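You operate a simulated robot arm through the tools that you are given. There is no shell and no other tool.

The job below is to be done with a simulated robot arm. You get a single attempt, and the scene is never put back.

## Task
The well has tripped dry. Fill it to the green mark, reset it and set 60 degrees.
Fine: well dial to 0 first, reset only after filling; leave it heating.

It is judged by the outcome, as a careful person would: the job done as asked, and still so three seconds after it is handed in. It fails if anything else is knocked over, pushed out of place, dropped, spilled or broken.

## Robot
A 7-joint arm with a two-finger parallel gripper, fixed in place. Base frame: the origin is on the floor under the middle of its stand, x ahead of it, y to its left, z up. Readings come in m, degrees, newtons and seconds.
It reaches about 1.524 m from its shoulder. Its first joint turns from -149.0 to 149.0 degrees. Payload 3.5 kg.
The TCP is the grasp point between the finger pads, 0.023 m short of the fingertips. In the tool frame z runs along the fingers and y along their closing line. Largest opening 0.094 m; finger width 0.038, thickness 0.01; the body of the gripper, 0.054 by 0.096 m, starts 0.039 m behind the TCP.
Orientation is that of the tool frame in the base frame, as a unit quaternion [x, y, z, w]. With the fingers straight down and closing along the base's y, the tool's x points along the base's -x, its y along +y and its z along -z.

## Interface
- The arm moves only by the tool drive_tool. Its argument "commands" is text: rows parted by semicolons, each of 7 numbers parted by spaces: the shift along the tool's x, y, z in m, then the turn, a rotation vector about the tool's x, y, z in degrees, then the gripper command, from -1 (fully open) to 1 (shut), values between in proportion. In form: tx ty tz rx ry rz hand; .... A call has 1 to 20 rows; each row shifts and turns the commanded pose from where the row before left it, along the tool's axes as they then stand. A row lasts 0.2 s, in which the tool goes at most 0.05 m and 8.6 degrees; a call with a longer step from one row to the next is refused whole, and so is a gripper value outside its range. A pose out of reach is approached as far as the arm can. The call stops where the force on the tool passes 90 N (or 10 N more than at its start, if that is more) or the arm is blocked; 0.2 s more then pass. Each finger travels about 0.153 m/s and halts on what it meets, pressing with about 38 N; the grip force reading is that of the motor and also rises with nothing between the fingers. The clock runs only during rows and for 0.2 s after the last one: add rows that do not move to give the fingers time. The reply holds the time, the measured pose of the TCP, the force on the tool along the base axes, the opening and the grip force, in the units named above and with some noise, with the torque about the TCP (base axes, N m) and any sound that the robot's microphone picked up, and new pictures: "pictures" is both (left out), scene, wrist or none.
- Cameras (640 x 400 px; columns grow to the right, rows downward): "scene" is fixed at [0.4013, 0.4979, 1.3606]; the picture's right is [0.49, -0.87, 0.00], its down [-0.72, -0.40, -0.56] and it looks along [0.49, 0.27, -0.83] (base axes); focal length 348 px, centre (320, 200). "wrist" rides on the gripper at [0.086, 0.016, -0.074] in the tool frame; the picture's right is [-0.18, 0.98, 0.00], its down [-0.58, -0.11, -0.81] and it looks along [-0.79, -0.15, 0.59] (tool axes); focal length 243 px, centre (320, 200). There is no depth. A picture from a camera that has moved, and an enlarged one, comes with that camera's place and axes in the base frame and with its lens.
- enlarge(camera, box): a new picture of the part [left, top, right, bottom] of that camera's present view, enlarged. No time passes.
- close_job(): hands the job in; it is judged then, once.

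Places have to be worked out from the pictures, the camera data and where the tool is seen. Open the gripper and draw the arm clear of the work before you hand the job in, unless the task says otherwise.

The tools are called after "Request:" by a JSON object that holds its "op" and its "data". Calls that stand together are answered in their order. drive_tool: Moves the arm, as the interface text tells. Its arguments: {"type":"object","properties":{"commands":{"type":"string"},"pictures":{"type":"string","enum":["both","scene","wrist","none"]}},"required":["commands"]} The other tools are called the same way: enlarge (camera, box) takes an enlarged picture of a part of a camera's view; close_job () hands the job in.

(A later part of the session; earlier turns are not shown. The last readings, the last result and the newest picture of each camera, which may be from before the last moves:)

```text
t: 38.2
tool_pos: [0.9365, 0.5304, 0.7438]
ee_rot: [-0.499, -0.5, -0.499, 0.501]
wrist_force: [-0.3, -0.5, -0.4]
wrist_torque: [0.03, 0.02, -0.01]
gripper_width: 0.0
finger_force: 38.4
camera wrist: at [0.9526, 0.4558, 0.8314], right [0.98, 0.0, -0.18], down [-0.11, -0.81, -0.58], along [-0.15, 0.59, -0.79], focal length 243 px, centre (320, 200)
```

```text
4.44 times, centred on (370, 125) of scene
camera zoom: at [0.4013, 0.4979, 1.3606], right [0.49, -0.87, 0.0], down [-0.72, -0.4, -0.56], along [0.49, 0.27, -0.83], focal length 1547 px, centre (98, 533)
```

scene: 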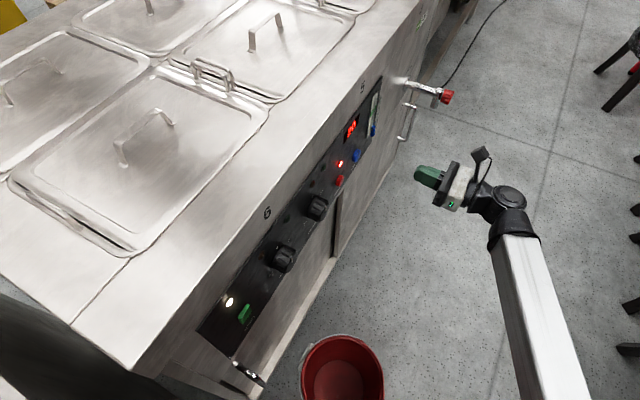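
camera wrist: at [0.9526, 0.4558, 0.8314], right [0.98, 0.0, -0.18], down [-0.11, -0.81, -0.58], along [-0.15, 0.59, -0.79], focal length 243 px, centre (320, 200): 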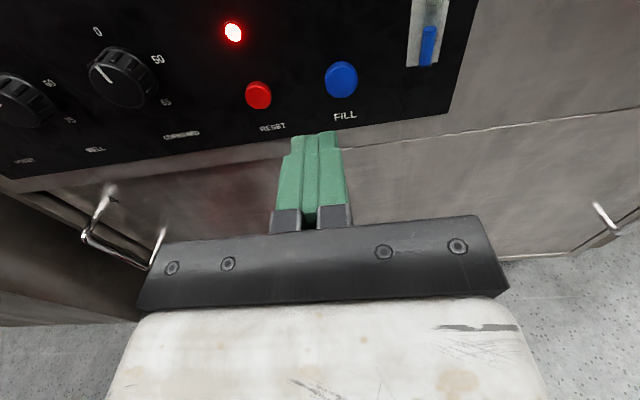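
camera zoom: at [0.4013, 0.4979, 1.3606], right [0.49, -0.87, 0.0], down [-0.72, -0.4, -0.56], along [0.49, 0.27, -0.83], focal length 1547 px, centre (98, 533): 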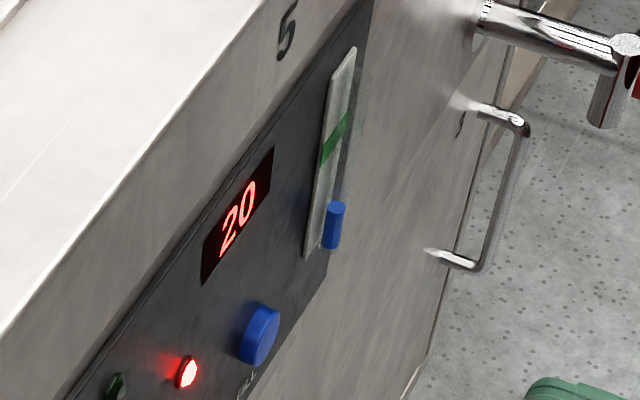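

FILL and the sight gauge are in view. The gauge is a blue water column in front of a plate with a green band, and its top is at about z=0.735 with the band near z≈0.78. I'll rise 5 cm so the whole gauge is in the wrist view, for a calibrated reading before filling.

Request:
{"op": "drive_tool", "data": {"commands": "0.025 0.015 0 0 0 0 1;0.025 0.015 0 0 0 0 1;0 0 0 0 0 0 1", "pictures": "wrist"}}

Request:
{"op": "enlarge", "data": {"camera": "wrist", "box": [340, 0, 500, 120]}}

Request:
{"op": "enlarge", "data": {"camera": "scene", "box": [350, 85, 400, 155]}}

```text
t: 39.0
tool_pos: [0.9659, 0.5313, 0.7943]
ee_rot: [0.501, 0.499, 0.501, -0.499]
wrist_force: [0.4, -0.2, -0.4]
wrist_torque: [0.01, 0.0, 0.0]
gripper_width: 0.0003
finger_force: 38.1
camera wrist: at [0.9818, 0.4558, 0.8816], right [0.98, 0.0, -0.18], down [-0.11, -0.81, -0.58], along [-0.15, 0.59, -0.79], focal length 243 px, centre (320, 200)
```

wrist: 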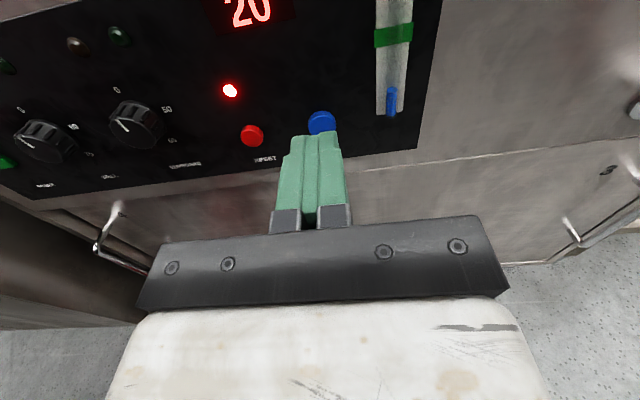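

```text
3.33 times, centred on (420, 60) of wrist
camera zoom: at [0.9818, 0.4558, 0.8816], right [0.98, 0.0, -0.18], down [-0.11, -0.81, -0.58], along [-0.15, 0.59, -0.79], focal length 809 px, centre (-13, 667)
```

zoom: 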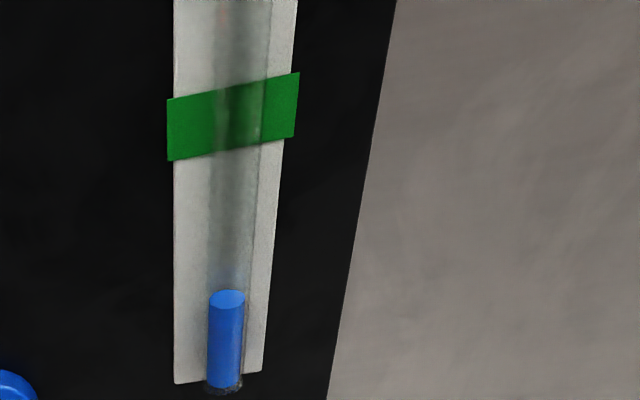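

```text
5.71 times, centred on (375, 120) of scene
camera zoom: at [0.4013, 0.4979, 1.3606], right [0.49, -0.87, 0.0], down [-0.72, -0.4, -0.56], along [0.49, 0.27, -0.83], focal length 1990 px, centre (6, 657)
```

zoom: 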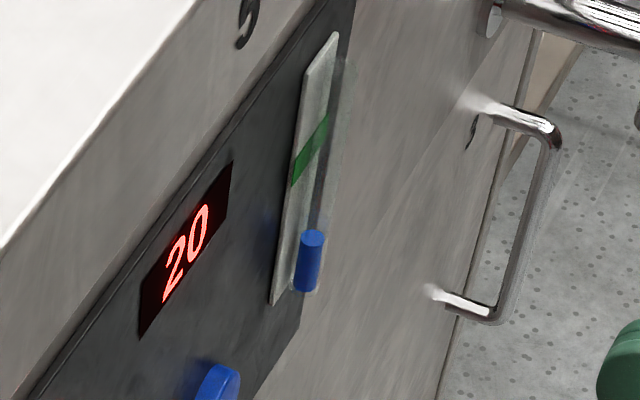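

The readings agree: the water top is at z≈0.734 and the green band spans z≈0.775–0.790, so the water must rise about 47 mm. In this scene zoom that puts the water top at about (326, 156). FILL's centre is at about x=0.951, z=0.703, so I'll line up the closed fingertips and approach to about 2 cm short of it.

Request:
{"op": "drive_tool", "data": {"commands": "-0.0455 -0.0075 0 0 0 0 1;-0.0455 -0.0075 0 0 0 0 1;0 0 0.03 0 0 0 1;0 0 0.03 0 0 0 1;0 0 0.03 0 0 0 1;0 0 0.03 0 0 0 1;0 0 0 0 0 0 1", "pictures": "both"}}

Request:
{"op": "enlarge", "data": {"camera": "wrist", "box": [240, 60, 400, 200]}}

Request:
{"op": "enlarge", "data": {"camera": "scene", "box": [320, 85, 420, 195]}}

```text
t: 40.6
tool_pos: [0.9489, 0.6509, 0.7011]
ee_rot: [0.5, 0.5, 0.5, -0.499]
wrist_force: [0.6, 0.2, 0.6]
wrist_torque: [0.02, 0.01, -0.03]
gripper_width: 0.0001
finger_force: 38.2
camera wrist: at [0.9657, 0.576, 0.7879], right [0.98, 0.0, -0.18], down [-0.11, -0.81, -0.58], along [-0.15, 0.59, -0.79], focal length 243 px, centre (320, 200)
```

scene: 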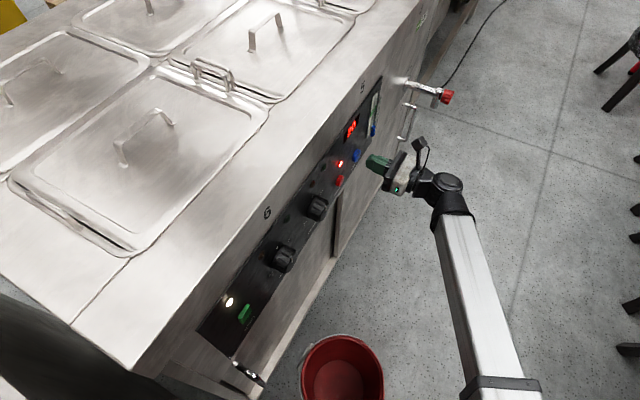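
wrist: 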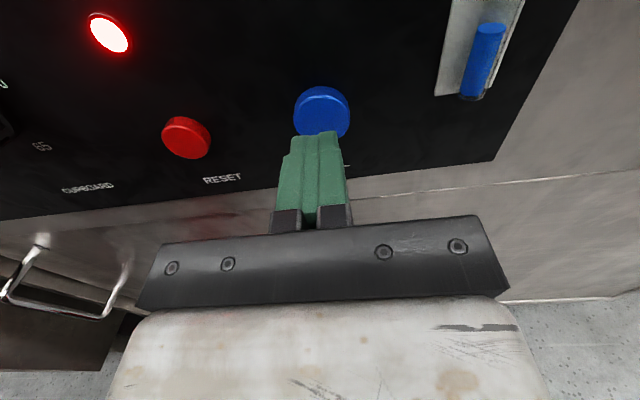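

```text
2.86 times, centred on (320, 130) of wrist
camera zoom: at [0.9657, 0.576, 0.7879], right [0.98, 0.0, -0.18], down [-0.11, -0.81, -0.58], along [-0.15, 0.59, -0.79], focal length 693 px, centre (320, 400)
```

zoom: 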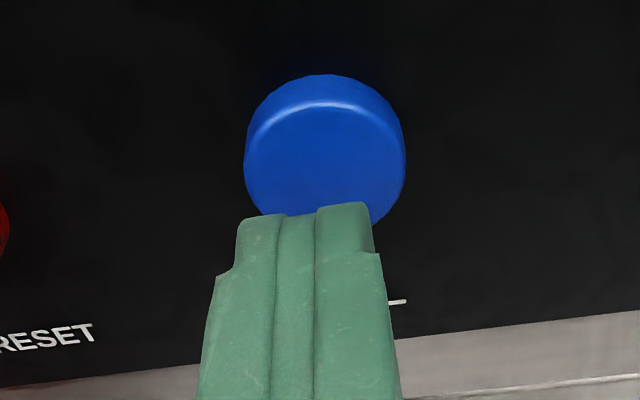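

```text
3.64 times, centred on (370, 140) of scene
camera zoom: at [0.4013, 0.4979, 1.3606], right [0.49, -0.87, 0.0], down [-0.72, -0.4, -0.56], along [0.49, 0.27, -0.83], focal length 1266 px, centre (138, 418)
```

zoom: 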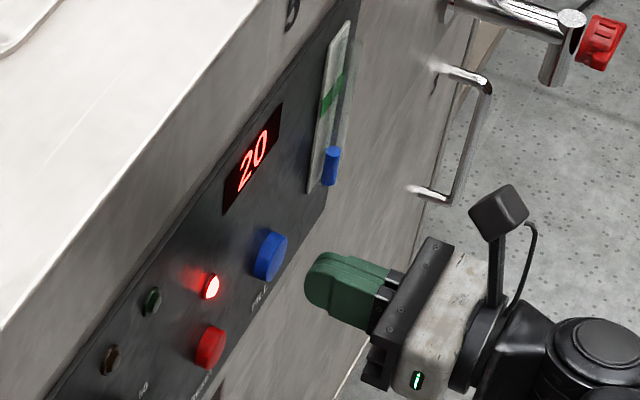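

The fingertips line up with the button, which I place at x≈0.951, z≈0.705, with its face near y≈0.694. I'll raise 3 mm and advance to just short of it.

Request:
{"op": "drive_tool", "data": {"commands": "0.003 0.0015 0.01 0 0 0 1;0 0 0.004 0 0 0 1;0 0 0 0 0 0 1", "pictures": "wrist"}}

Request:
{"op": "enlarge", "data": {"camera": "scene", "box": [335, 100, 405, 190]}}

```text
t: 41.4
tool_pos: [0.9508, 0.663, 0.7047]
ee_rot: [-0.5, -0.5, -0.5, 0.5]
wrist_force: [-0.5, 0.8, 0.6]
wrist_torque: [0.0, -0.03, 0.03]
gripper_width: 0.0002
finger_force: 38.1
camera wrist: at [0.9672, 0.5889, 0.7915], right [0.98, 0.0, -0.18], down [-0.11, -0.81, -0.58], along [-0.15, 0.59, -0.79], focal length 243 px, centre (320, 200)
```

wrist: 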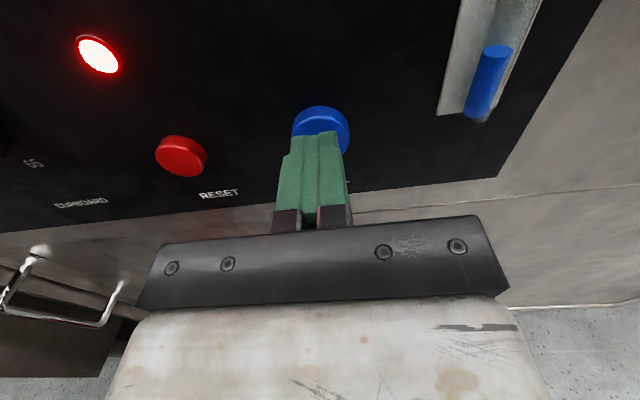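

```text
4.44 times, centred on (370, 145) of scene
camera zoom: at [0.4013, 0.4979, 1.3606], right [0.49, -0.87, 0.0], down [-0.72, -0.4, -0.56], along [0.49, 0.27, -0.83], focal length 1547 px, centre (98, 444)
```

zoom: 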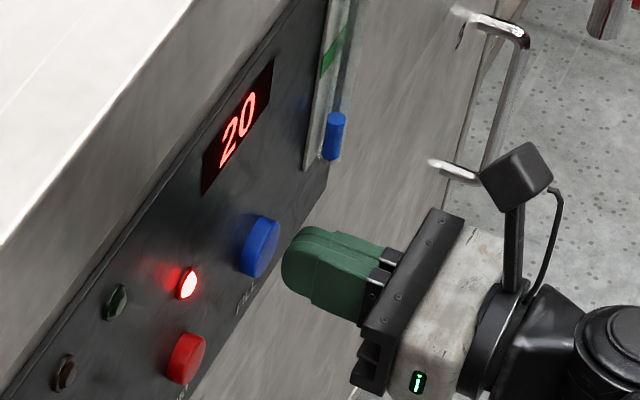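

There's still a small gap. I'll inch forward 3 mm at a time and watch the force.

Request:
{"op": "drive_tool", "data": {"commands": "0 0 0.003 0 0 0 1", "pictures": "none"}}

Request:
{"op": "drive_tool", "data": {"commands": "0 0 0.003 0 0 0 1", "pictures": "none"}}

```text
t: 41.8
tool_pos: [0.9504, 0.6656, 0.7042]
ee_rot: [-0.499, -0.5, -0.5, 0.501]
wrist_force: [0.0, 0.6, 0.2]
wrist_torque: [0.02, 0.0, 0.01]
gripper_width: 0.0
finger_force: 38.0
```

```text
t: 42.2
tool_pos: [0.9497, 0.6698, 0.703]
ee_rot: [0.501, 0.499, 0.501, -0.499]
wrist_force: [-0.5, -0.3, 0.3]
wrist_torque: [0.0, 0.01, -0.02]
gripper_width: 0.0
finger_force: 38.1
```

No contact yet at fingertip y≈0.693. I'll inch on by 2 mm.

Request:
{"op": "drive_tool", "data": {"commands": "0 0 0.002 0 0 0 1", "pictures": "scene"}}

Request:
{"op": "enlarge", "data": {"camera": "scene", "box": [335, 85, 405, 175]}}

```text
t: 42.6
tool_pos: [0.9507, 0.6718, 0.7059]
ee_rot: [0.501, 0.499, 0.501, -0.499]
wrist_force: [-0.5, 0.3, -0.6]
wrist_torque: [-0.04, 0.0, -0.03]
gripper_width: 0.0
finger_force: 37.9
```

scene: 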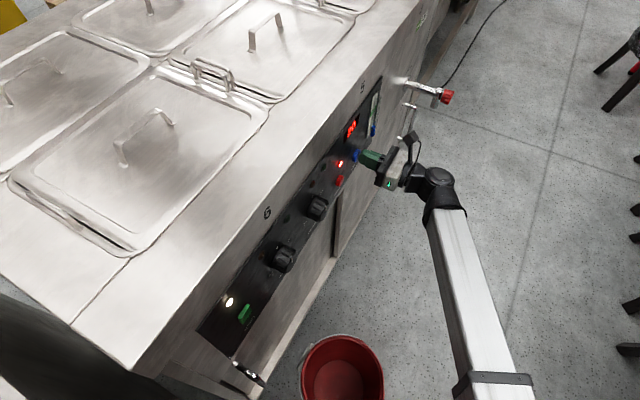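

```text
4.44 times, centred on (370, 130) of scene
camera zoom: at [0.4013, 0.4979, 1.3606], right [0.49, -0.87, 0.0], down [-0.72, -0.4, -0.56], along [0.49, 0.27, -0.83], focal length 1547 px, centre (98, 511)
```

zoom: 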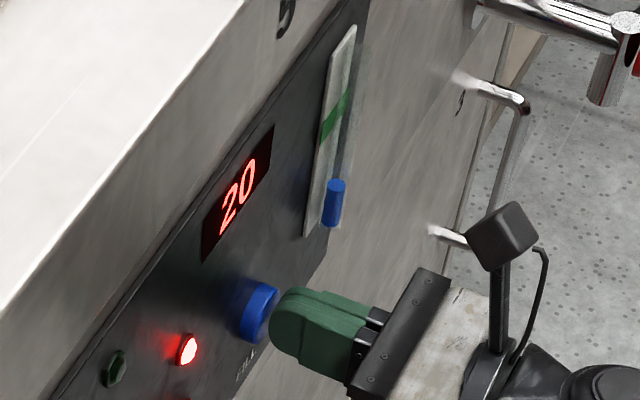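

The fingertips are practically touching the button. I'll continue in 1.5 mm steps, checking force and sound.

Request:
{"op": "drive_tool", "data": {"commands": "0 0 0.0015 0 0 0 1", "pictures": "none"}}

Request:
{"op": "drive_tool", "data": {"commands": "0 0 0.0015 0 0 0 1", "pictures": "none"}}

```text
t: 43.0
tool_pos: [0.9508, 0.6734, 0.7046]
ee_rot: [0.5, 0.5, 0.5, -0.5]
wrist_force: [-0.6, 0.4, -0.4]
wrist_torque: [-0.05, 0.02, 0.0]
gripper_width: 0.0
finger_force: 38.0
```

```text
t: 43.4
tool_pos: [0.9515, 0.6753, 0.7039]
ee_rot: [0.501, 0.499, 0.501, -0.499]
wrist_force: [0.5, -0.3, 0.7]
wrist_torque: [0.0, 0.0, -0.01]
gripper_width: 0.0004
finger_force: 38.8
```

Request:
{"op": "drive_tool", "data": {"commands": "0 0 0.0015 0 0 0 1", "pictures": "wrist"}}

Request:
{"op": "enlarge", "data": {"camera": "scene", "box": [345, 135, 385, 175]}}

Request:
{"op": "enlarge", "data": {"camera": "scene", "box": [350, 85, 400, 155]}}

```text
t: 43.8
tool_pos: [0.9515, 0.6761, 0.7048]
ee_rot: [-0.5, -0.499, -0.5, 0.5]
wrist_force: [-0.9, -2.2, -1.3]
wrist_torque: [0.02, -0.03, 0.05]
gripper_width: 0.0
finger_force: 37.8
camera wrist: at [0.968, 0.6015, 0.792], right [0.98, 0.0, -0.18], down [-0.11, -0.81, -0.58], along [-0.15, 0.59, -0.79], focal length 243 px, centre (320, 200)
```

wrist: 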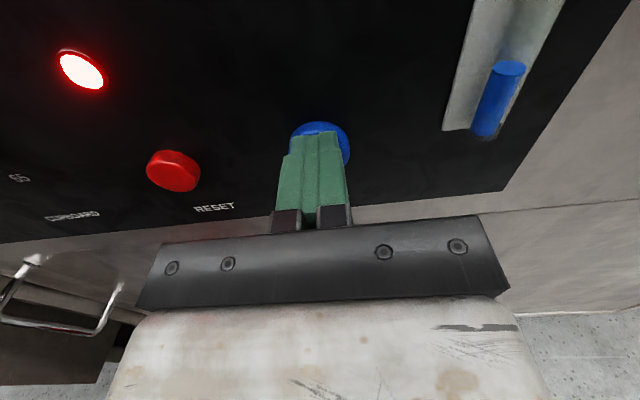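

```text
10.00 times, centred on (365, 155) of scene
camera zoom: at [0.4013, 0.4979, 1.3606], right [0.49, -0.87, 0.0], down [-0.72, -0.4, -0.56], along [0.49, 0.27, -0.83], focal length 3482 px, centre (-130, 650)
```

zoom: 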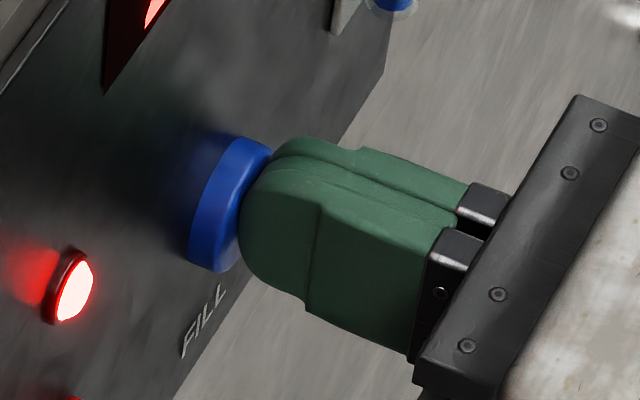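

```text
5.71 times, centred on (375, 120) of scene
camera zoom: at [0.4013, 0.4979, 1.3606], right [0.49, -0.87, 0.0], down [-0.72, -0.4, -0.56], along [0.49, 0.27, -0.83], focal length 1990 px, centre (6, 657)
```

zoom: 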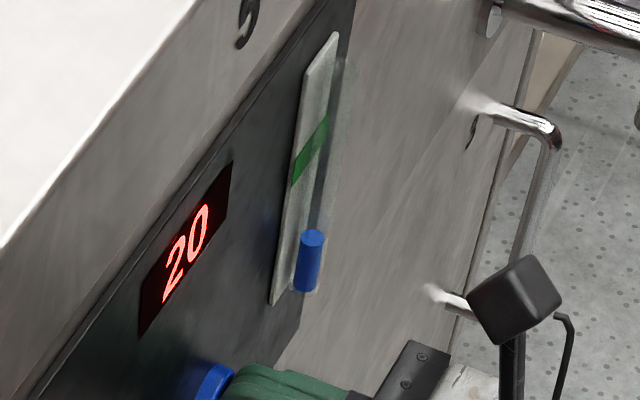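

There's contact: about 2 N on the button. I'll press in 1 mm steps and check the level after each.

Request:
{"op": "drive_tool", "data": {"commands": "0 0 0.001 0 0 0 1", "pictures": "none"}}

Request:
{"op": "drive_tool", "data": {"commands": "0 0 0.001 0 0 0 1", "pictures": "none"}}

Request:
{"op": "enlarge", "data": {"camera": "scene", "box": [350, 85, 400, 155]}}

```text
t: 44.2
tool_pos: [0.9521, 0.6772, 0.7054]
ee_rot: [0.5, 0.5, 0.5, -0.499]
wrist_force: [-0.3, -2.8, -1.3]
wrist_torque: [-0.04, -0.02, 0.03]
gripper_width: 0.0
finger_force: 37.9
heard: click
```

```text
t: 44.6
tool_pos: [0.9522, 0.6784, 0.7071]
ee_rot: [-0.499, -0.5, -0.5, 0.501]
wrist_force: [0.4, -3.2, -1.9]
wrist_torque: [-0.04, 0.02, -0.02]
gripper_width: 0.0
finger_force: 38.0
```

```text
5.71 times, centred on (375, 120) of scene
camera zoom: at [0.4013, 0.4979, 1.3606], right [0.49, -0.87, 0.0], down [-0.72, -0.4, -0.56], along [0.49, 0.27, -0.83], focal length 1990 px, centre (6, 657)
```

zoom: 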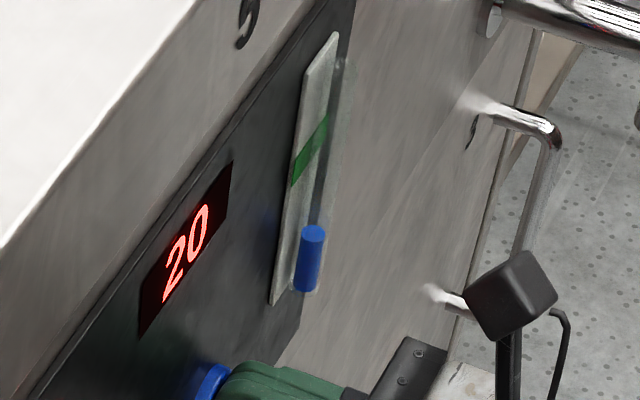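

A click, and the water top has started to rise (238→232 px). I'll hold for about 2 s and read the level again.

Request:
{"op": "drive_tool", "data": {"commands": "0 0 0 0 0 0 1;0 0 0 0 0 0 1;0 0 0 0 0 0 1;0 0 0 0 0 0 1;0 0 0 0 0 0 1;0 0 0 0 0 0 1;0 0 0 0 0 0 1;0 0 0 0 0 0 1;0 0 0 0 0 0 1", "pictures": "none"}}

Request:
{"op": "enlarge", "data": {"camera": "scene", "box": [350, 85, 400, 155]}}

```text
t: 46.6
tool_pos: [0.9518, 0.6778, 0.7055]
ee_rot: [0.5, 0.5, 0.501, -0.499]
wrist_force: [0.7, -3.5, -0.5]
wrist_torque: [-0.02, 0.01, -0.05]
gripper_width: 0.0
finger_force: 37.5
```

```text
5.71 times, centred on (375, 120) of scene
camera zoom: at [0.4013, 0.4979, 1.3606], right [0.49, -0.87, 0.0], down [-0.72, -0.4, -0.56], along [0.49, 0.27, -0.83], focal length 1990 px, centre (6, 657)
```

zoom: 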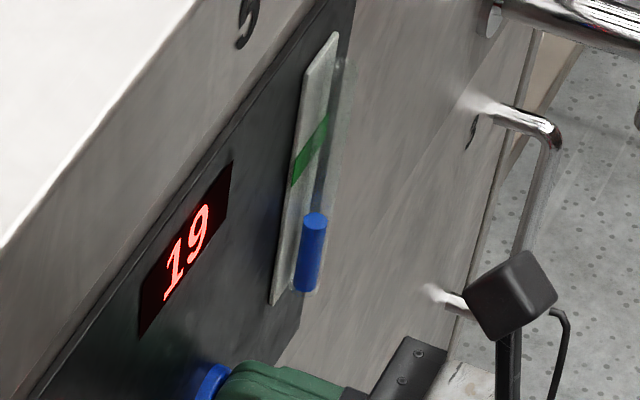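

The level rises at about 6.5 px/s and is now at 219, with a target of about 156. I'll hold about 4 s more and check again.

Request:
{"op": "drive_tool", "data": {"commands": "0 0 0 0 0 0 1;0 0 0 0 0 0 1;0 0 0 0 0 0 1;0 0 0 0 0 0 1;0 0 0 0 0 0 1;0 0 0 0 0 0 1;0 0 0 0 0 0 1;0 0 0 0 0 0 1;0 0 0 0 0 0 1;0 0 0 0 0 0 1;0 0 0 0 0 0 1;0 0 0 0 0 0 1;0 0 0 0 0 0 1;0 0 0 0 0 0 1;0 0 0 0 0 0 1;0 0 0 0 0 0 1;0 0 0 0 0 0 1;0 0 0 0 0 0 1;0 0 0 0 0 0 1", "pictures": "none"}}

Request:
{"op": "enlarge", "data": {"camera": "scene", "box": [350, 85, 400, 155]}}

```text
t: 50.6
tool_pos: [0.9509, 0.6772, 0.7061]
ee_rot: [0.501, 0.499, 0.501, -0.499]
wrist_force: [0.2, -3.6, -0.6]
wrist_torque: [-0.01, -0.02, -0.04]
gripper_width: 0.0
finger_force: 37.6
```

```text
5.71 times, centred on (375, 120) of scene
camera zoom: at [0.4013, 0.4979, 1.3606], right [0.49, -0.87, 0.0], down [-0.72, -0.4, -0.56], along [0.49, 0.27, -0.83], focal length 1990 px, centre (6, 657)
```

zoom: 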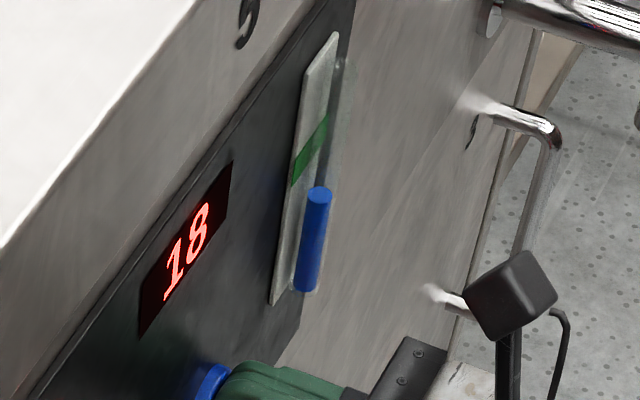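

Now at 193 px and still rising 6.5 px/s. I'll hold 20 more rows, to about 166, stop short of centre and verify.

Request:
{"op": "drive_tool", "data": {"commands": "0 0 0 0 0 0 1;0 0 0 0 0 0 1;0 0 0 0 0 0 1;0 0 0 0 0 0 1;0 0 0 0 0 0 1;0 0 0 0 0 0 1;0 0 0 0 0 0 1;0 0 0 0 0 0 1;0 0 0 0 0 0 1;0 0 0 0 0 0 1;0 0 0 0 0 0 1;0 0 0 0 0 0 1;0 0 0 0 0 0 1;0 0 0 0 0 0 1;0 0 0 0 0 0 1;0 0 0 0 0 0 1;0 0 0 0 0 0 1;0 0 0 0 0 0 1;0 0 0 0 0 0 1;0 0 0 0 0 0 1", "pictures": "wrist"}}

Request:
{"op": "enlarge", "data": {"camera": "scene", "box": [350, 85, 400, 155]}}

```text
t: 54.8
tool_pos: [0.9517, 0.6773, 0.7063]
ee_rot: [0.501, 0.499, 0.501, -0.499]
wrist_force: [0.0, -3.4, 0.7]
wrist_torque: [0.0, -0.01, 0.01]
gripper_width: 0.0
finger_force: 38.0
camera wrist: at [0.9681, 0.6034, 0.793], right [0.98, 0.0, -0.18], down [-0.11, -0.81, -0.58], along [-0.15, 0.59, -0.79], focal length 243 px, centre (320, 200)
```

wrist: 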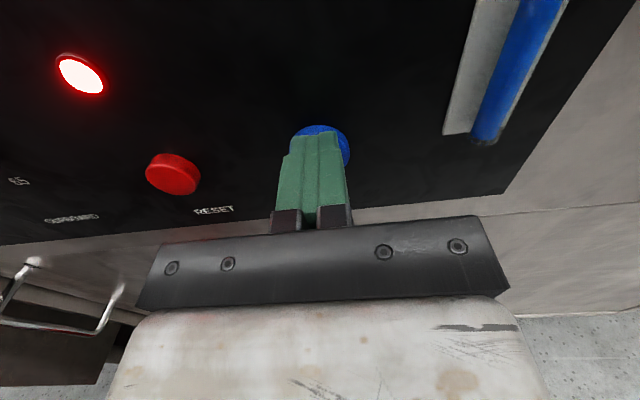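

```text
5.71 times, centred on (375, 120) of scene
camera zoom: at [0.4013, 0.4979, 1.3606], right [0.49, -0.87, 0.0], down [-0.72, -0.4, -0.56], along [0.49, 0.27, -0.83], focal length 1990 px, centre (6, 657)
```

zoom: 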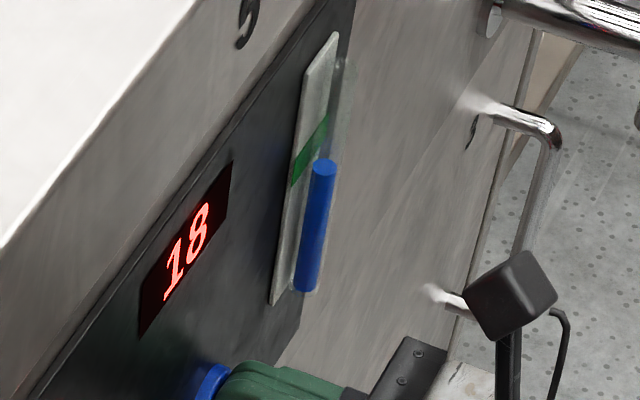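

The level is at 166 px as predicted. I'll release the button quickly, retreat to the earlier viewing pose and compare the level with the band there.

Request:
{"op": "drive_tool", "data": {"commands": "0 0 -0.04 0 0 0 1;0 0 -0.04 0 0 0 1;0 0 -0.04 0 0 0 1;0 0 -0.026 0 0 0 1;0.045 0.0075 0 0 0 0 1;0.044 0.0065 0 0 0 0 1;0 0 0 0 0 0 1", "pictures": "wrist"}}

Request:
{"op": "enlarge", "data": {"camera": "wrist", "box": [340, 0, 500, 120]}}

Request:
{"op": "enlarge", "data": {"camera": "scene", "box": [350, 85, 400, 155]}}

```text
t: 56.4
tool_pos: [0.9653, 0.5309, 0.7969]
ee_rot: [0.501, 0.5, 0.5, -0.5]
wrist_force: [-0.1, -0.3, -0.3]
wrist_torque: [0.02, 0.01, -0.01]
gripper_width: 0.0
finger_force: 38.1
camera wrist: at [0.9826, 0.4554, 0.8835], right [0.98, 0.0, -0.18], down [-0.11, -0.81, -0.58], along [-0.15, 0.59, -0.79], focal length 243 px, centre (320, 200)
```

wrist: 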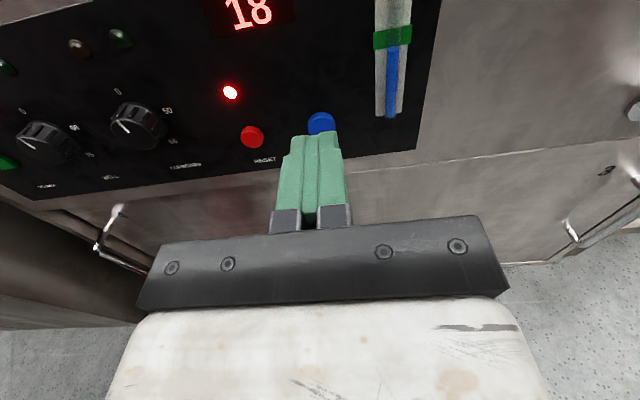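

```text
3.33 times, centred on (420, 60) of wrist
camera zoom: at [0.9826, 0.4554, 0.8835], right [0.98, 0.0, -0.18], down [-0.11, -0.81, -0.58], along [-0.15, 0.59, -0.79], focal length 809 px, centre (-13, 667)
```

zoom: 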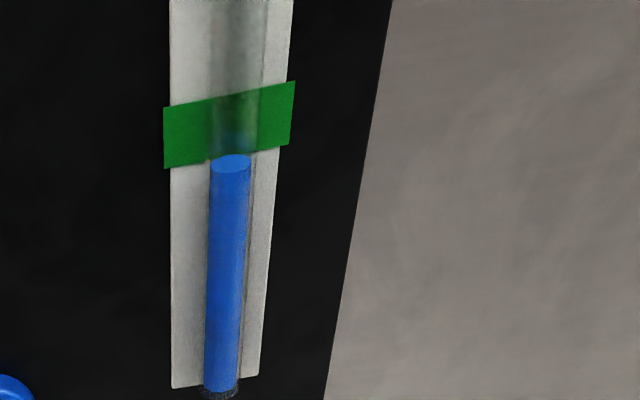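

```text
5.71 times, centred on (375, 120) of scene
camera zoom: at [0.4013, 0.4979, 1.3606], right [0.49, -0.87, 0.0], down [-0.72, -0.4, -0.56], along [0.49, 0.27, -0.83], focal length 1990 px, centre (6, 657)
```

zoom: 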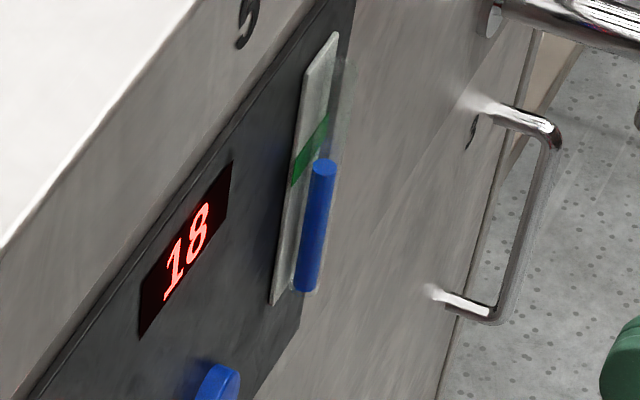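

The level holds after release. In the wrist view the water top is at the band's lower edge (164, against about 137 for mid-band after parallax), so about 7 mm more is needed, or roughly 1.8 s at 3.8 mm/s. I'll press again for nine rows and release in the same call.

Request:
{"op": "drive_tool", "data": {"commands": "-0.045 -0.0075 0 0 0 0 1;-0.044 -0.0065 0 0 0 0 1;0 0 0.047 0 0 0 1;0 0 0.047 0 0 0 1;0 0 0.046 0 0 0 1;0 0 0 0 0 0 1;0 0 0.006 0 0 0 1;0 0 0 0 0 0 1;0 0 0 0 0 0 1;0 0 0 0 0 0 1;0 0 0 0 0 0 1;0 0 0 0 0 0 1;0 0 0 0 0 0 1;0 0 0 0 0 0 1;0 0 0 0 0 0 1;0 0 0 0 0 0 1;0 0 -0.04 0 0 0 1;0 0 -0.04 0 0 0 1;0 0 -0.04 0 0 0 1;0 0 -0.026 0 0 0 1", "pictures": "none"}}

Request:
{"op": "enlarge", "data": {"camera": "scene", "box": [350, 85, 400, 155]}}

```text
t: 60.6
tool_pos: [0.9524, 0.532, 0.7041]
ee_rot: [0.5, 0.5, 0.5, -0.5]
wrist_force: [0.2, 0.0, -0.5]
wrist_torque: [0.01, -0.02, -0.05]
gripper_width: 0.0001
finger_force: 38.0
heard: click, click
```

```text
5.71 times, centred on (375, 120) of scene
camera zoom: at [0.4013, 0.4979, 1.3606], right [0.49, -0.87, 0.0], down [-0.72, -0.4, -0.56], along [0.49, 0.27, -0.83], focal length 1990 px, centre (6, 657)
```

zoom: 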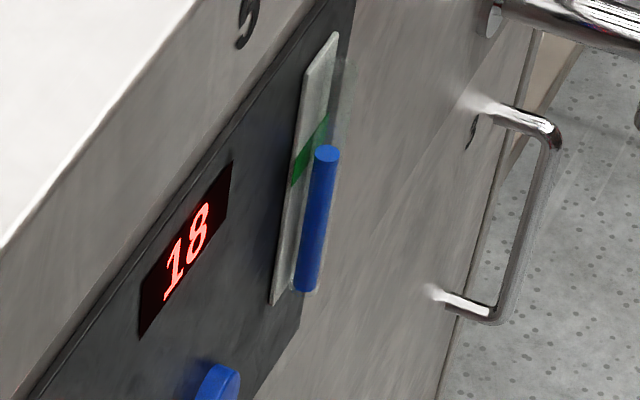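

The water top is now at about (326, 154) in the scene, against a computed target of (326, 156). I'll confirm from the wrist viewing pose.

Request:
{"op": "drive_tool", "data": {"commands": "0.045 0.0075 0 0 0 0 1;0.044 0.0065 0 0 0 0 1;0 0 0 0 0 0 1;0 0 0 0 0 0 1", "pictures": "wrist"}}

Request:
{"op": "enlarge", "data": {"camera": "wrist", "box": [340, 0, 500, 120]}}

Request:
{"op": "enlarge", "data": {"camera": "wrist", "box": [0, 40, 290, 200]}}

```text
t: 61.6
tool_pos: [0.9656, 0.5273, 0.7951]
ee_rot: [0.501, 0.5, 0.5, -0.5]
wrist_force: [0.4, 0.4, 0.2]
wrist_torque: [0.02, 0.0, -0.01]
gripper_width: 0.0
finger_force: 38.2
camera wrist: at [0.9816, 0.4532, 0.8821], right [0.98, 0.0, -0.18], down [-0.11, -0.81, -0.58], along [-0.15, 0.59, -0.79], focal length 243 px, centre (320, 200)
```

wrist: 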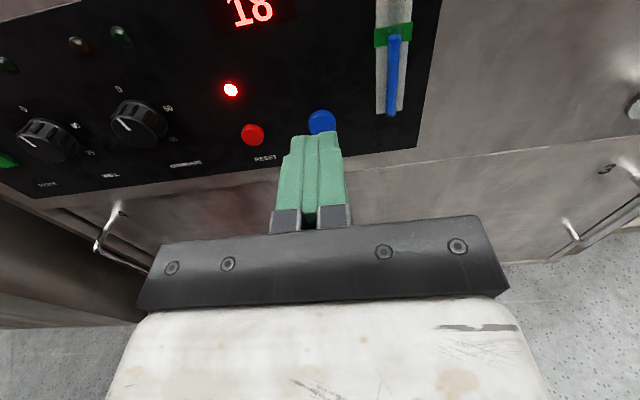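

```text
3.33 times, centred on (420, 60) of wrist
camera zoom: at [0.9816, 0.4532, 0.8821], right [0.98, 0.0, -0.18], down [-0.11, -0.81, -0.58], along [-0.15, 0.59, -0.79], focal length 809 px, centre (-13, 667)
```

zoom: 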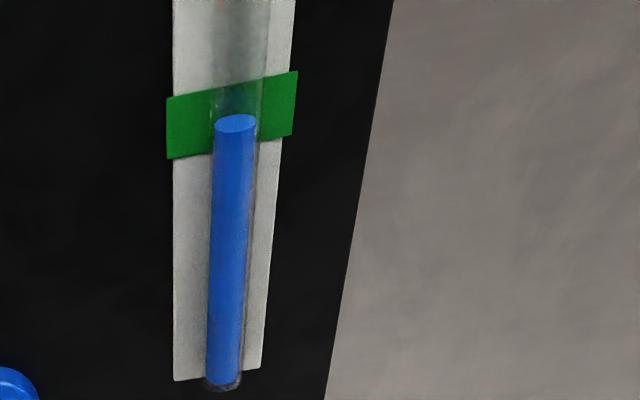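

```text
2.21 times, centred on (145, 120) of wrist
camera zoom: at [0.9816, 0.4532, 0.8821], right [0.98, 0.0, -0.18], down [-0.11, -0.81, -0.58], along [-0.15, 0.59, -0.79], focal length 535 px, centre (706, 377)
```

zoom: 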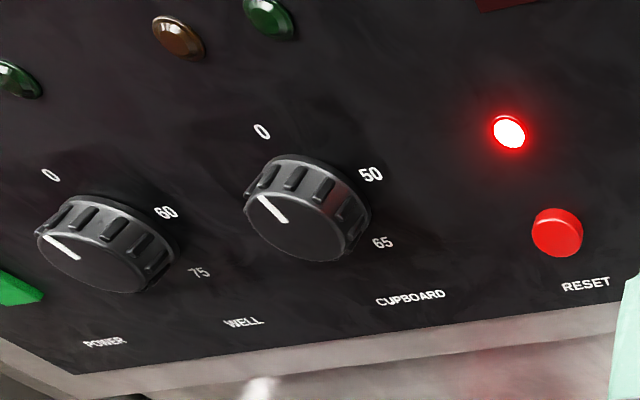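

The water top sits mid-band (124 against an expected centre of about 127), so filling is done. Next is RESET at about x=0.8625, z=0.704: I'll line up with the fingers still closed and approach to just short of it.

Request:
{"op": "drive_tool", "data": {"commands": "-0.03 -0.0345 0 0 0 0 1;-0.03 -0.0345 0 0 0 0 1;-0.031 -0.0345 0 0 0 0 1;0 0 0.04 0 0 0 1;0 0 0.04 0 0 0 1;0 0 0.04 0 0 0 1;0 0 0 0 0 0 1", "pictures": "wrist"}}

Request:
{"op": "enlarge", "data": {"camera": "wrist", "box": [240, 60, 400, 200]}}

Request:
{"op": "enlarge", "data": {"camera": "scene", "box": [320, 130, 390, 220]}}

```text
t: 63.2
tool_pos: [0.8626, 0.6554, 0.7024]
ee_rot: [-0.5, -0.5, -0.5, 0.5]
wrist_force: [0.4, 0.3, -0.3]
wrist_torque: [0.03, 0.0, 0.03]
gripper_width: 0.0
finger_force: 38.1
camera wrist: at [0.8797, 0.5798, 0.7899], right [0.98, 0.0, -0.18], down [-0.11, -0.81, -0.58], along [-0.15, 0.59, -0.79], focal length 243 px, centre (320, 200)
```

wrist: 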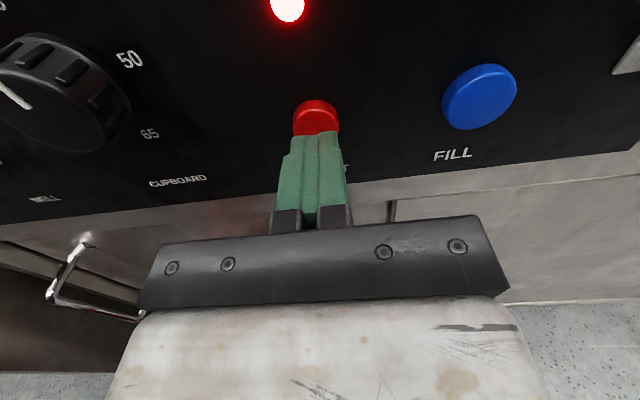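

```text
2.86 times, centred on (320, 130) of wrist
camera zoom: at [0.8797, 0.5798, 0.7899], right [0.98, 0.0, -0.18], down [-0.11, -0.81, -0.58], along [-0.15, 0.59, -0.79], focal length 693 px, centre (320, 400)
```

zoom: 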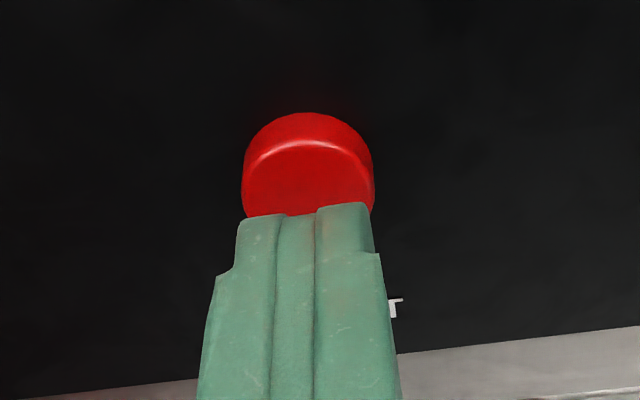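

```text
4.44 times, centred on (355, 175) of scene
camera zoom: at [0.4013, 0.4979, 1.3606], right [0.49, -0.87, 0.0], down [-0.72, -0.4, -0.56], along [0.49, 0.27, -0.83], focal length 1547 px, centre (164, 311)
```

zoom: 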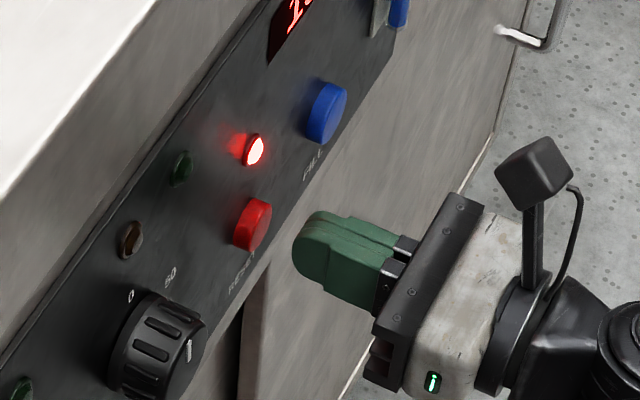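

The fingertips are aligned with RESET. I'll advance to near contact, then in small steps until it clicks.

Request:
{"op": "drive_tool", "data": {"commands": "0.001 0 0.009 0 0 0 1;0 0 0.009 0 0 0 1;0 0 0 0 0 0 1", "pictures": "none"}}

Request:
{"op": "drive_tool", "data": {"commands": "0 0 0.0015 0 0 0 1", "pictures": "none"}}

Request:
{"op": "drive_tool", "data": {"commands": "0 0 0.0015 0 0 0 1", "pictures": "none"}}

```text
t: 64.0
tool_pos: [0.8631, 0.6712, 0.705]
ee_rot: [-0.5, -0.5, -0.499, 0.5]
wrist_force: [0.5, 0.0, 0.1]
wrist_torque: [-0.02, -0.01, 0.02]
gripper_width: 0.0
finger_force: 37.8
```

```text
t: 64.4
tool_pos: [0.8633, 0.6713, 0.7052]
ee_rot: [0.5, 0.501, 0.499, -0.5]
wrist_force: [0.2, 0.5, -0.9]
wrist_torque: [0.02, 0.01, 0.01]
gripper_width: 0.0
finger_force: 38.5
```

```text
t: 64.8
tool_pos: [0.8634, 0.6751, 0.7055]
ee_rot: [0.5, 0.5, 0.5, -0.5]
wrist_force: [0.1, 0.0, 0.8]
wrist_torque: [-0.02, -0.01, -0.03]
gripper_width: 0.0
finger_force: 38.1
```

No contact yet. I'll keep going in 1.5 mm steps.

Request:
{"op": "drive_tool", "data": {"commands": "0 0 0.0015 0 0 0 1", "pictures": "none"}}

Request:
{"op": "drive_tool", "data": {"commands": "0 0 0.0015 0 0 0 1", "pictures": "none"}}

Request:
{"op": "enlarge", "data": {"camera": "scene", "box": [320, 110, 400, 210]}}

```text
t: 65.2
tool_pos: [0.8622, 0.6757, 0.7042]
ee_rot: [-0.5, -0.5, -0.5, 0.5]
wrist_force: [-1.4, 0.2, -0.6]
wrist_torque: [-0.02, -0.02, -0.02]
gripper_width: 0.0
finger_force: 37.9
```

```text
t: 65.6
tool_pos: [0.8633, 0.6759, 0.7053]
ee_rot: [0.5, 0.5, 0.5, -0.5]
wrist_force: [-0.5, -1.2, 0.2]
wrist_torque: [0.0, 0.0, 0.03]
gripper_width: 0.0
finger_force: 37.9
```

```text
4.00 times, centred on (360, 160) of scene
camera zoom: at [0.4013, 0.4979, 1.3606], right [0.49, -0.87, 0.0], down [-0.72, -0.4, -0.56], along [0.49, 0.27, -0.83], focal length 1393 px, centre (160, 360)
```

zoom: 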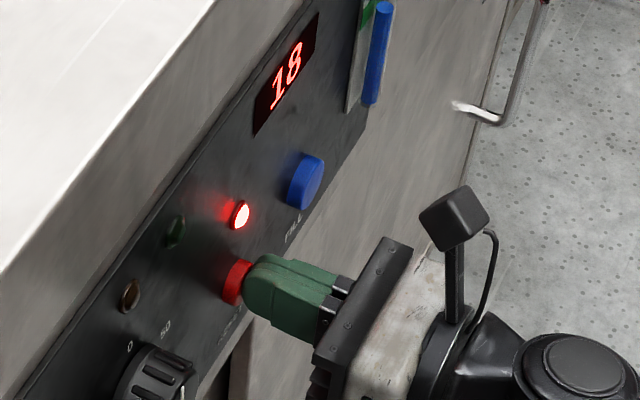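

Contact has just begun (1.2 N) and the trip lamp is still lit. I'll press a further 2 mm in small steps.

Request:
{"op": "drive_tool", "data": {"commands": "0 0 0.001 0 0 0 1", "pictures": "none"}}

Request:
{"op": "drive_tool", "data": {"commands": "0 0 0.001 0 0 0 1;0 0 0 0 0 0 1", "pictures": "none"}}

Request:
{"op": "enlarge", "data": {"camera": "scene", "box": [320, 110, 400, 210]}}

```text
t: 66.0
tool_pos: [0.8635, 0.6776, 0.7056]
ee_rot: [0.501, 0.499, 0.501, -0.499]
wrist_force: [0.2, -2.5, -0.6]
wrist_torque: [-0.04, 0.04, 0.0]
gripper_width: 0.0001
finger_force: 37.6
heard: click
```

```text
t: 66.6
tool_pos: [0.8624, 0.6783, 0.7049]
ee_rot: [0.501, 0.501, 0.5, -0.499]
wrist_force: [1.1, -4.0, 2.1]
wrist_torque: [0.02, 0.0, -0.04]
gripper_width: 0.0002
finger_force: 38.0
```

```text
4.00 times, centred on (360, 160) of scene
camera zoom: at [0.4013, 0.4979, 1.3606], right [0.49, -0.87, 0.0], down [-0.72, -0.4, -0.56], along [0.49, 0.27, -0.83], focal length 1393 px, centre (160, 360)
```

zoom: 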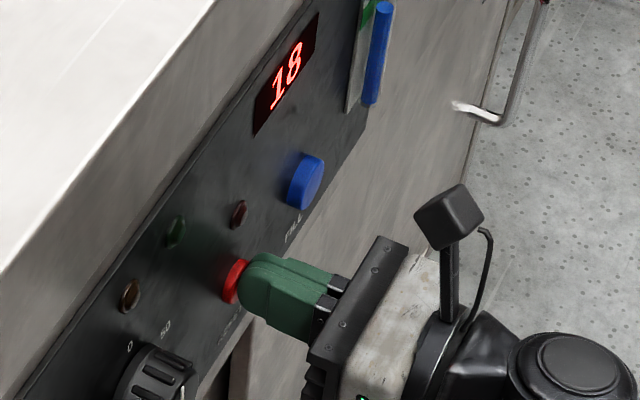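

The click came and the trip lamp went out, so the reset took. I'll retreat, open the gripper to 0.066 m and go back to the WELL dial with roll -40°, ready to turn 80° clockwise to 60.

Request:
{"op": "drive_tool", "data": {"commands": "0 0 -0.04 0 0 0 1;0 0 -0.04 0 0 0 1;0 0 -0.04 0 0 0 1;0.00675 -0.0421 0 0 0 0 0;0.00675 -0.0421 0 0 0 0 -0.4;0.00675 -0.0421 0 0 0 0 -0.4;0.00675 -0.0421 0 0 0 0 -0.4;0.00675 -0.0421 0 0 0 0 -0.4;0.00675 -0.0421 0 0 0 0 -0.4;0 0 0 0 0 0 -0.4;0 0 0 0 0 0 -0.4", "pictures": "both"}}

Request:
{"op": "enlarge", "data": {"camera": "wrist", "box": [250, 0, 410, 120]}}

Request:
{"op": "enlarge", "data": {"camera": "scene", "box": [310, 85, 410, 215]}}

```text
t: 69.0
tool_pos: [0.6122, 0.5571, 0.7494]
ee_rot: [0.5, 0.499, 0.501, -0.5]
wrist_force: [-0.7, 0.3, -0.4]
wrist_torque: [-0.02, -0.02, -0.05]
gripper_width: 0.0657
finger_force: 0.1
camera wrist: at [0.6286, 0.4811, 0.8362], right [0.98, 0.0, -0.18], down [-0.11, -0.81, -0.58], along [-0.15, 0.59, -0.79], focal length 243 px, centre (320, 200)
```

scene: 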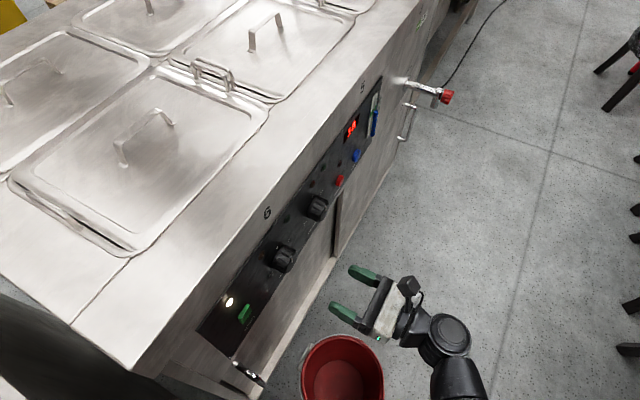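
wrist: 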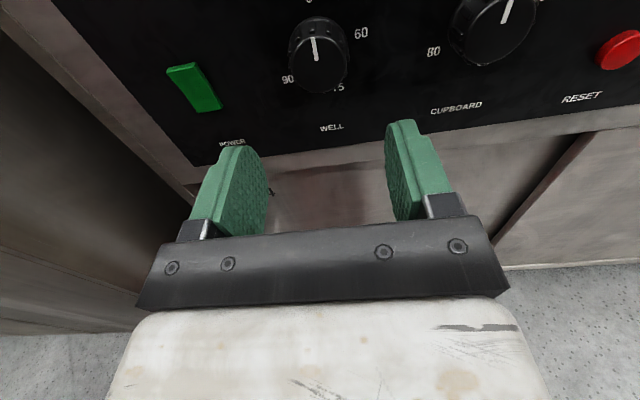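

```text
3.33 times, centred on (330, 60) of wrist
camera zoom: at [0.6286, 0.4811, 0.8362], right [0.98, 0.0, -0.18], down [-0.11, -0.81, -0.58], along [-0.15, 0.59, -0.79], focal length 809 px, centre (287, 667)
```

zoom: 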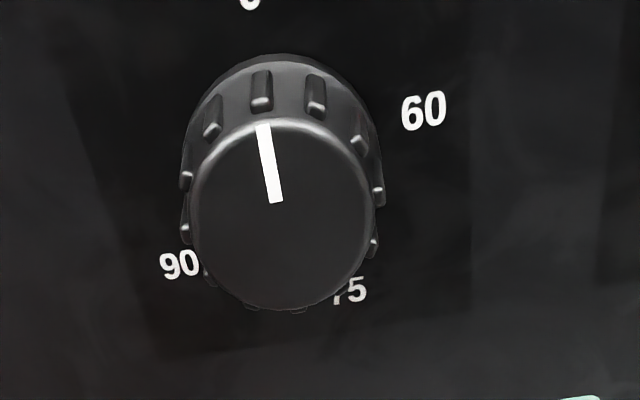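

```text
3.08 times, centred on (360, 150) of scene
camera zoom: at [0.4013, 0.4979, 1.3606], right [0.49, -0.87, 0.0], down [-0.72, -0.4, -0.56], along [0.49, 0.27, -0.83], focal length 1071 px, centre (197, 354)
```

zoom: 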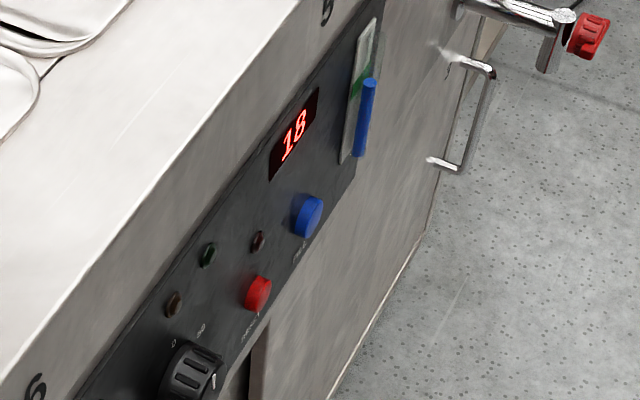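

The trip lamp is out, the WELL pointer is at 0 and the level is steady. I'll make a small centring correction (-2 mm z, -1 mm x), roll -40°, advance and grip.

Request:
{"op": "drive_tool", "data": {"commands": "-0.002 -0.001 0 0 0 0 -0.4;0 0 0 0 0 -8 -0.4;0 0 0 0 0 -8 -0.4;0 0 0 0 0 -8 -0.4;0 0 0 0 0 -8 -0.4;0 0 0 0 0 -8 -0.4;0 0 0.035 0 0 0 -0.4;0 0 0.035 0 0 0 -0.4;0 0 0.03 0 0 0 -0.4;0 0 0.0185 0 0 0 -0.4;0 0 0 0 0 0 -0.4;0 0 0 0 0 0 0;0 0 0 0 0 0 0.2;0 0 0 0 0 0 1;0 0 0 0 0 0 1", "pictures": "wrist"}}

```text
t: 72.2
tool_pos: [0.6093, 0.6774, 0.746]
ee_rot: [0.299, 0.64, 0.641, -0.299]
wrist_force: [7.3, 5.5, 8.7]
wrist_torque: [-0.01, 0.07, -0.48]
gripper_width: 0.0455
finger_force: 45.1
camera wrist: at [0.5661, 0.6022, 0.8234], right [0.87, 0.0, 0.49], down [0.29, -0.81, -0.52], along [0.4, 0.59, -0.7], focal length 243 px, centre (320, 200)
```

wrist: 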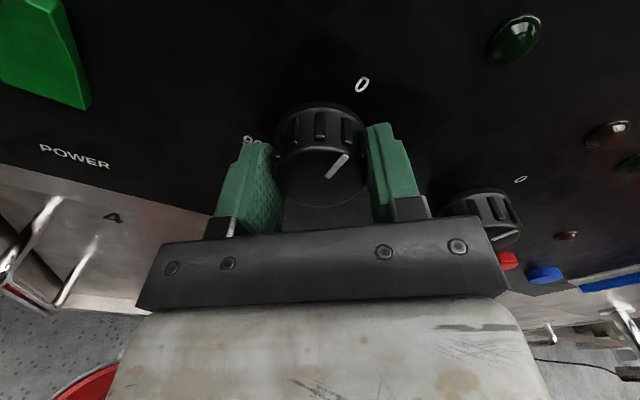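

The grip is good with low side load. I'll turn clockwise 40° first, correcting 1 mm in the tool's y.

Request:
{"op": "drive_tool", "data": {"commands": "0 0.001 0 0 0 0 1;0 0 0 0 0 5 1;0 0 0 0 0 5 1;0 0 0 0 0 5 1;0 0 0 0 0 5 1;0 0 0 0 0 5 1;0 0 0 0 0 5 1;0 0 0 0 0 5 1;0 0 0 0 0 5 1;0 0 0 0 0 0 1", "pictures": "wrist"}}

```text
t: 74.4
tool_pos: [0.61, 0.6769, 0.7473]
ee_rot: [0.501, 0.496, 0.501, -0.501]
wrist_force: [30.7, 7.0, 32.9]
wrist_torque: [0.7, -0.06, -0.52]
gripper_width: 0.0455
finger_force: 44.2
camera wrist: at [0.6266, 0.6014, 0.8324], right [0.98, 0.0, -0.19], down [-0.12, -0.8, -0.58], along [-0.15, 0.6, -0.79], focal length 243 px, centre (320, 200)
```

wrist: 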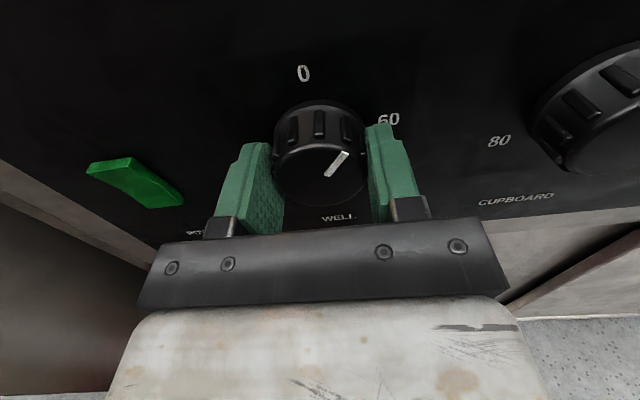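

The dial is tracking well, but side load has built up to +31 N in x and +33 N in z. I'll relieve it by moving that way before the rest of the turn.

Request:
{"op": "drive_tool", "data": {"commands": "0.0012 0.0012 0.0003 0 0 0 1;0.0012 0.0012 0.0003 0 0 0 1;0 0 0 0 0 0 1;0 0 0 0 0 0 1", "pictures": "none"}}

```text
t: 75.4
tool_pos: [0.6113, 0.6776, 0.7449]
ee_rot: [0.5, 0.501, 0.499, -0.5]
wrist_force: [3.4, -3.2, -1.3]
wrist_torque: [1.25, 0.0, -0.43]
gripper_width: 0.0454
finger_force: 44.7
```

The load is relieved. I'll turn another 35° clockwise and then read the pointer closely.

Request:
{"op": "drive_tool", "data": {"commands": "0 0 0 0 0 5 1;0 0 0 0 0 5 1;0 0 0 0 0 5 1;0 0 0 0 0 5 1;0 0 0 0 0 5 1;0 0 0 0 0 5 1;0 0 0 0 0 5 1;0 0 0 0 0 0 1", "pictures": "wrist"}}

Request:
{"op": "enlarge", "data": {"camera": "wrist", "box": [240, 60, 400, 220]}}

```text
t: 77.2
tool_pos: [0.611, 0.6777, 0.7475]
ee_rot: [0.628, 0.326, 0.326, -0.626]
wrist_force: [-13.2, -32.1, -21.5]
wrist_torque: [-0.62, 0.01, 0.36]
gripper_width: 0.0458
finger_force: 45.1
camera wrist: at [0.6746, 0.6031, 0.8091], right [0.7, 0.0, -0.71], down [-0.42, -0.81, -0.41], along [-0.58, 0.59, -0.56], focal length 243 px, centre (320, 200)
```

wrist: 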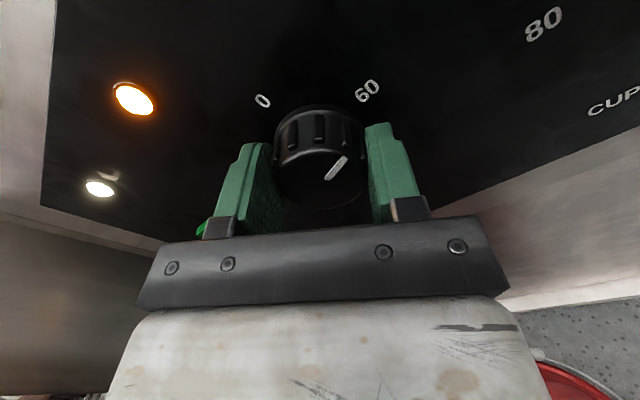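

```text
2.50 times, centred on (320, 140) of wrist
camera zoom: at [0.6746, 0.6031, 0.8091], right [0.7, 0.0, -0.71], down [-0.42, -0.81, -0.41], along [-0.58, 0.59, -0.56], focal length 606 px, centre (320, 350)
```

zoom: 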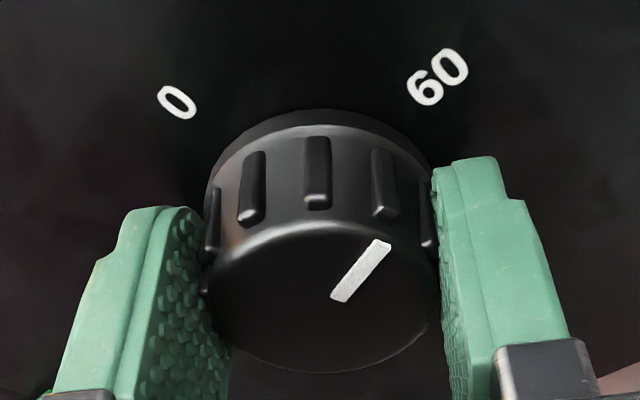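

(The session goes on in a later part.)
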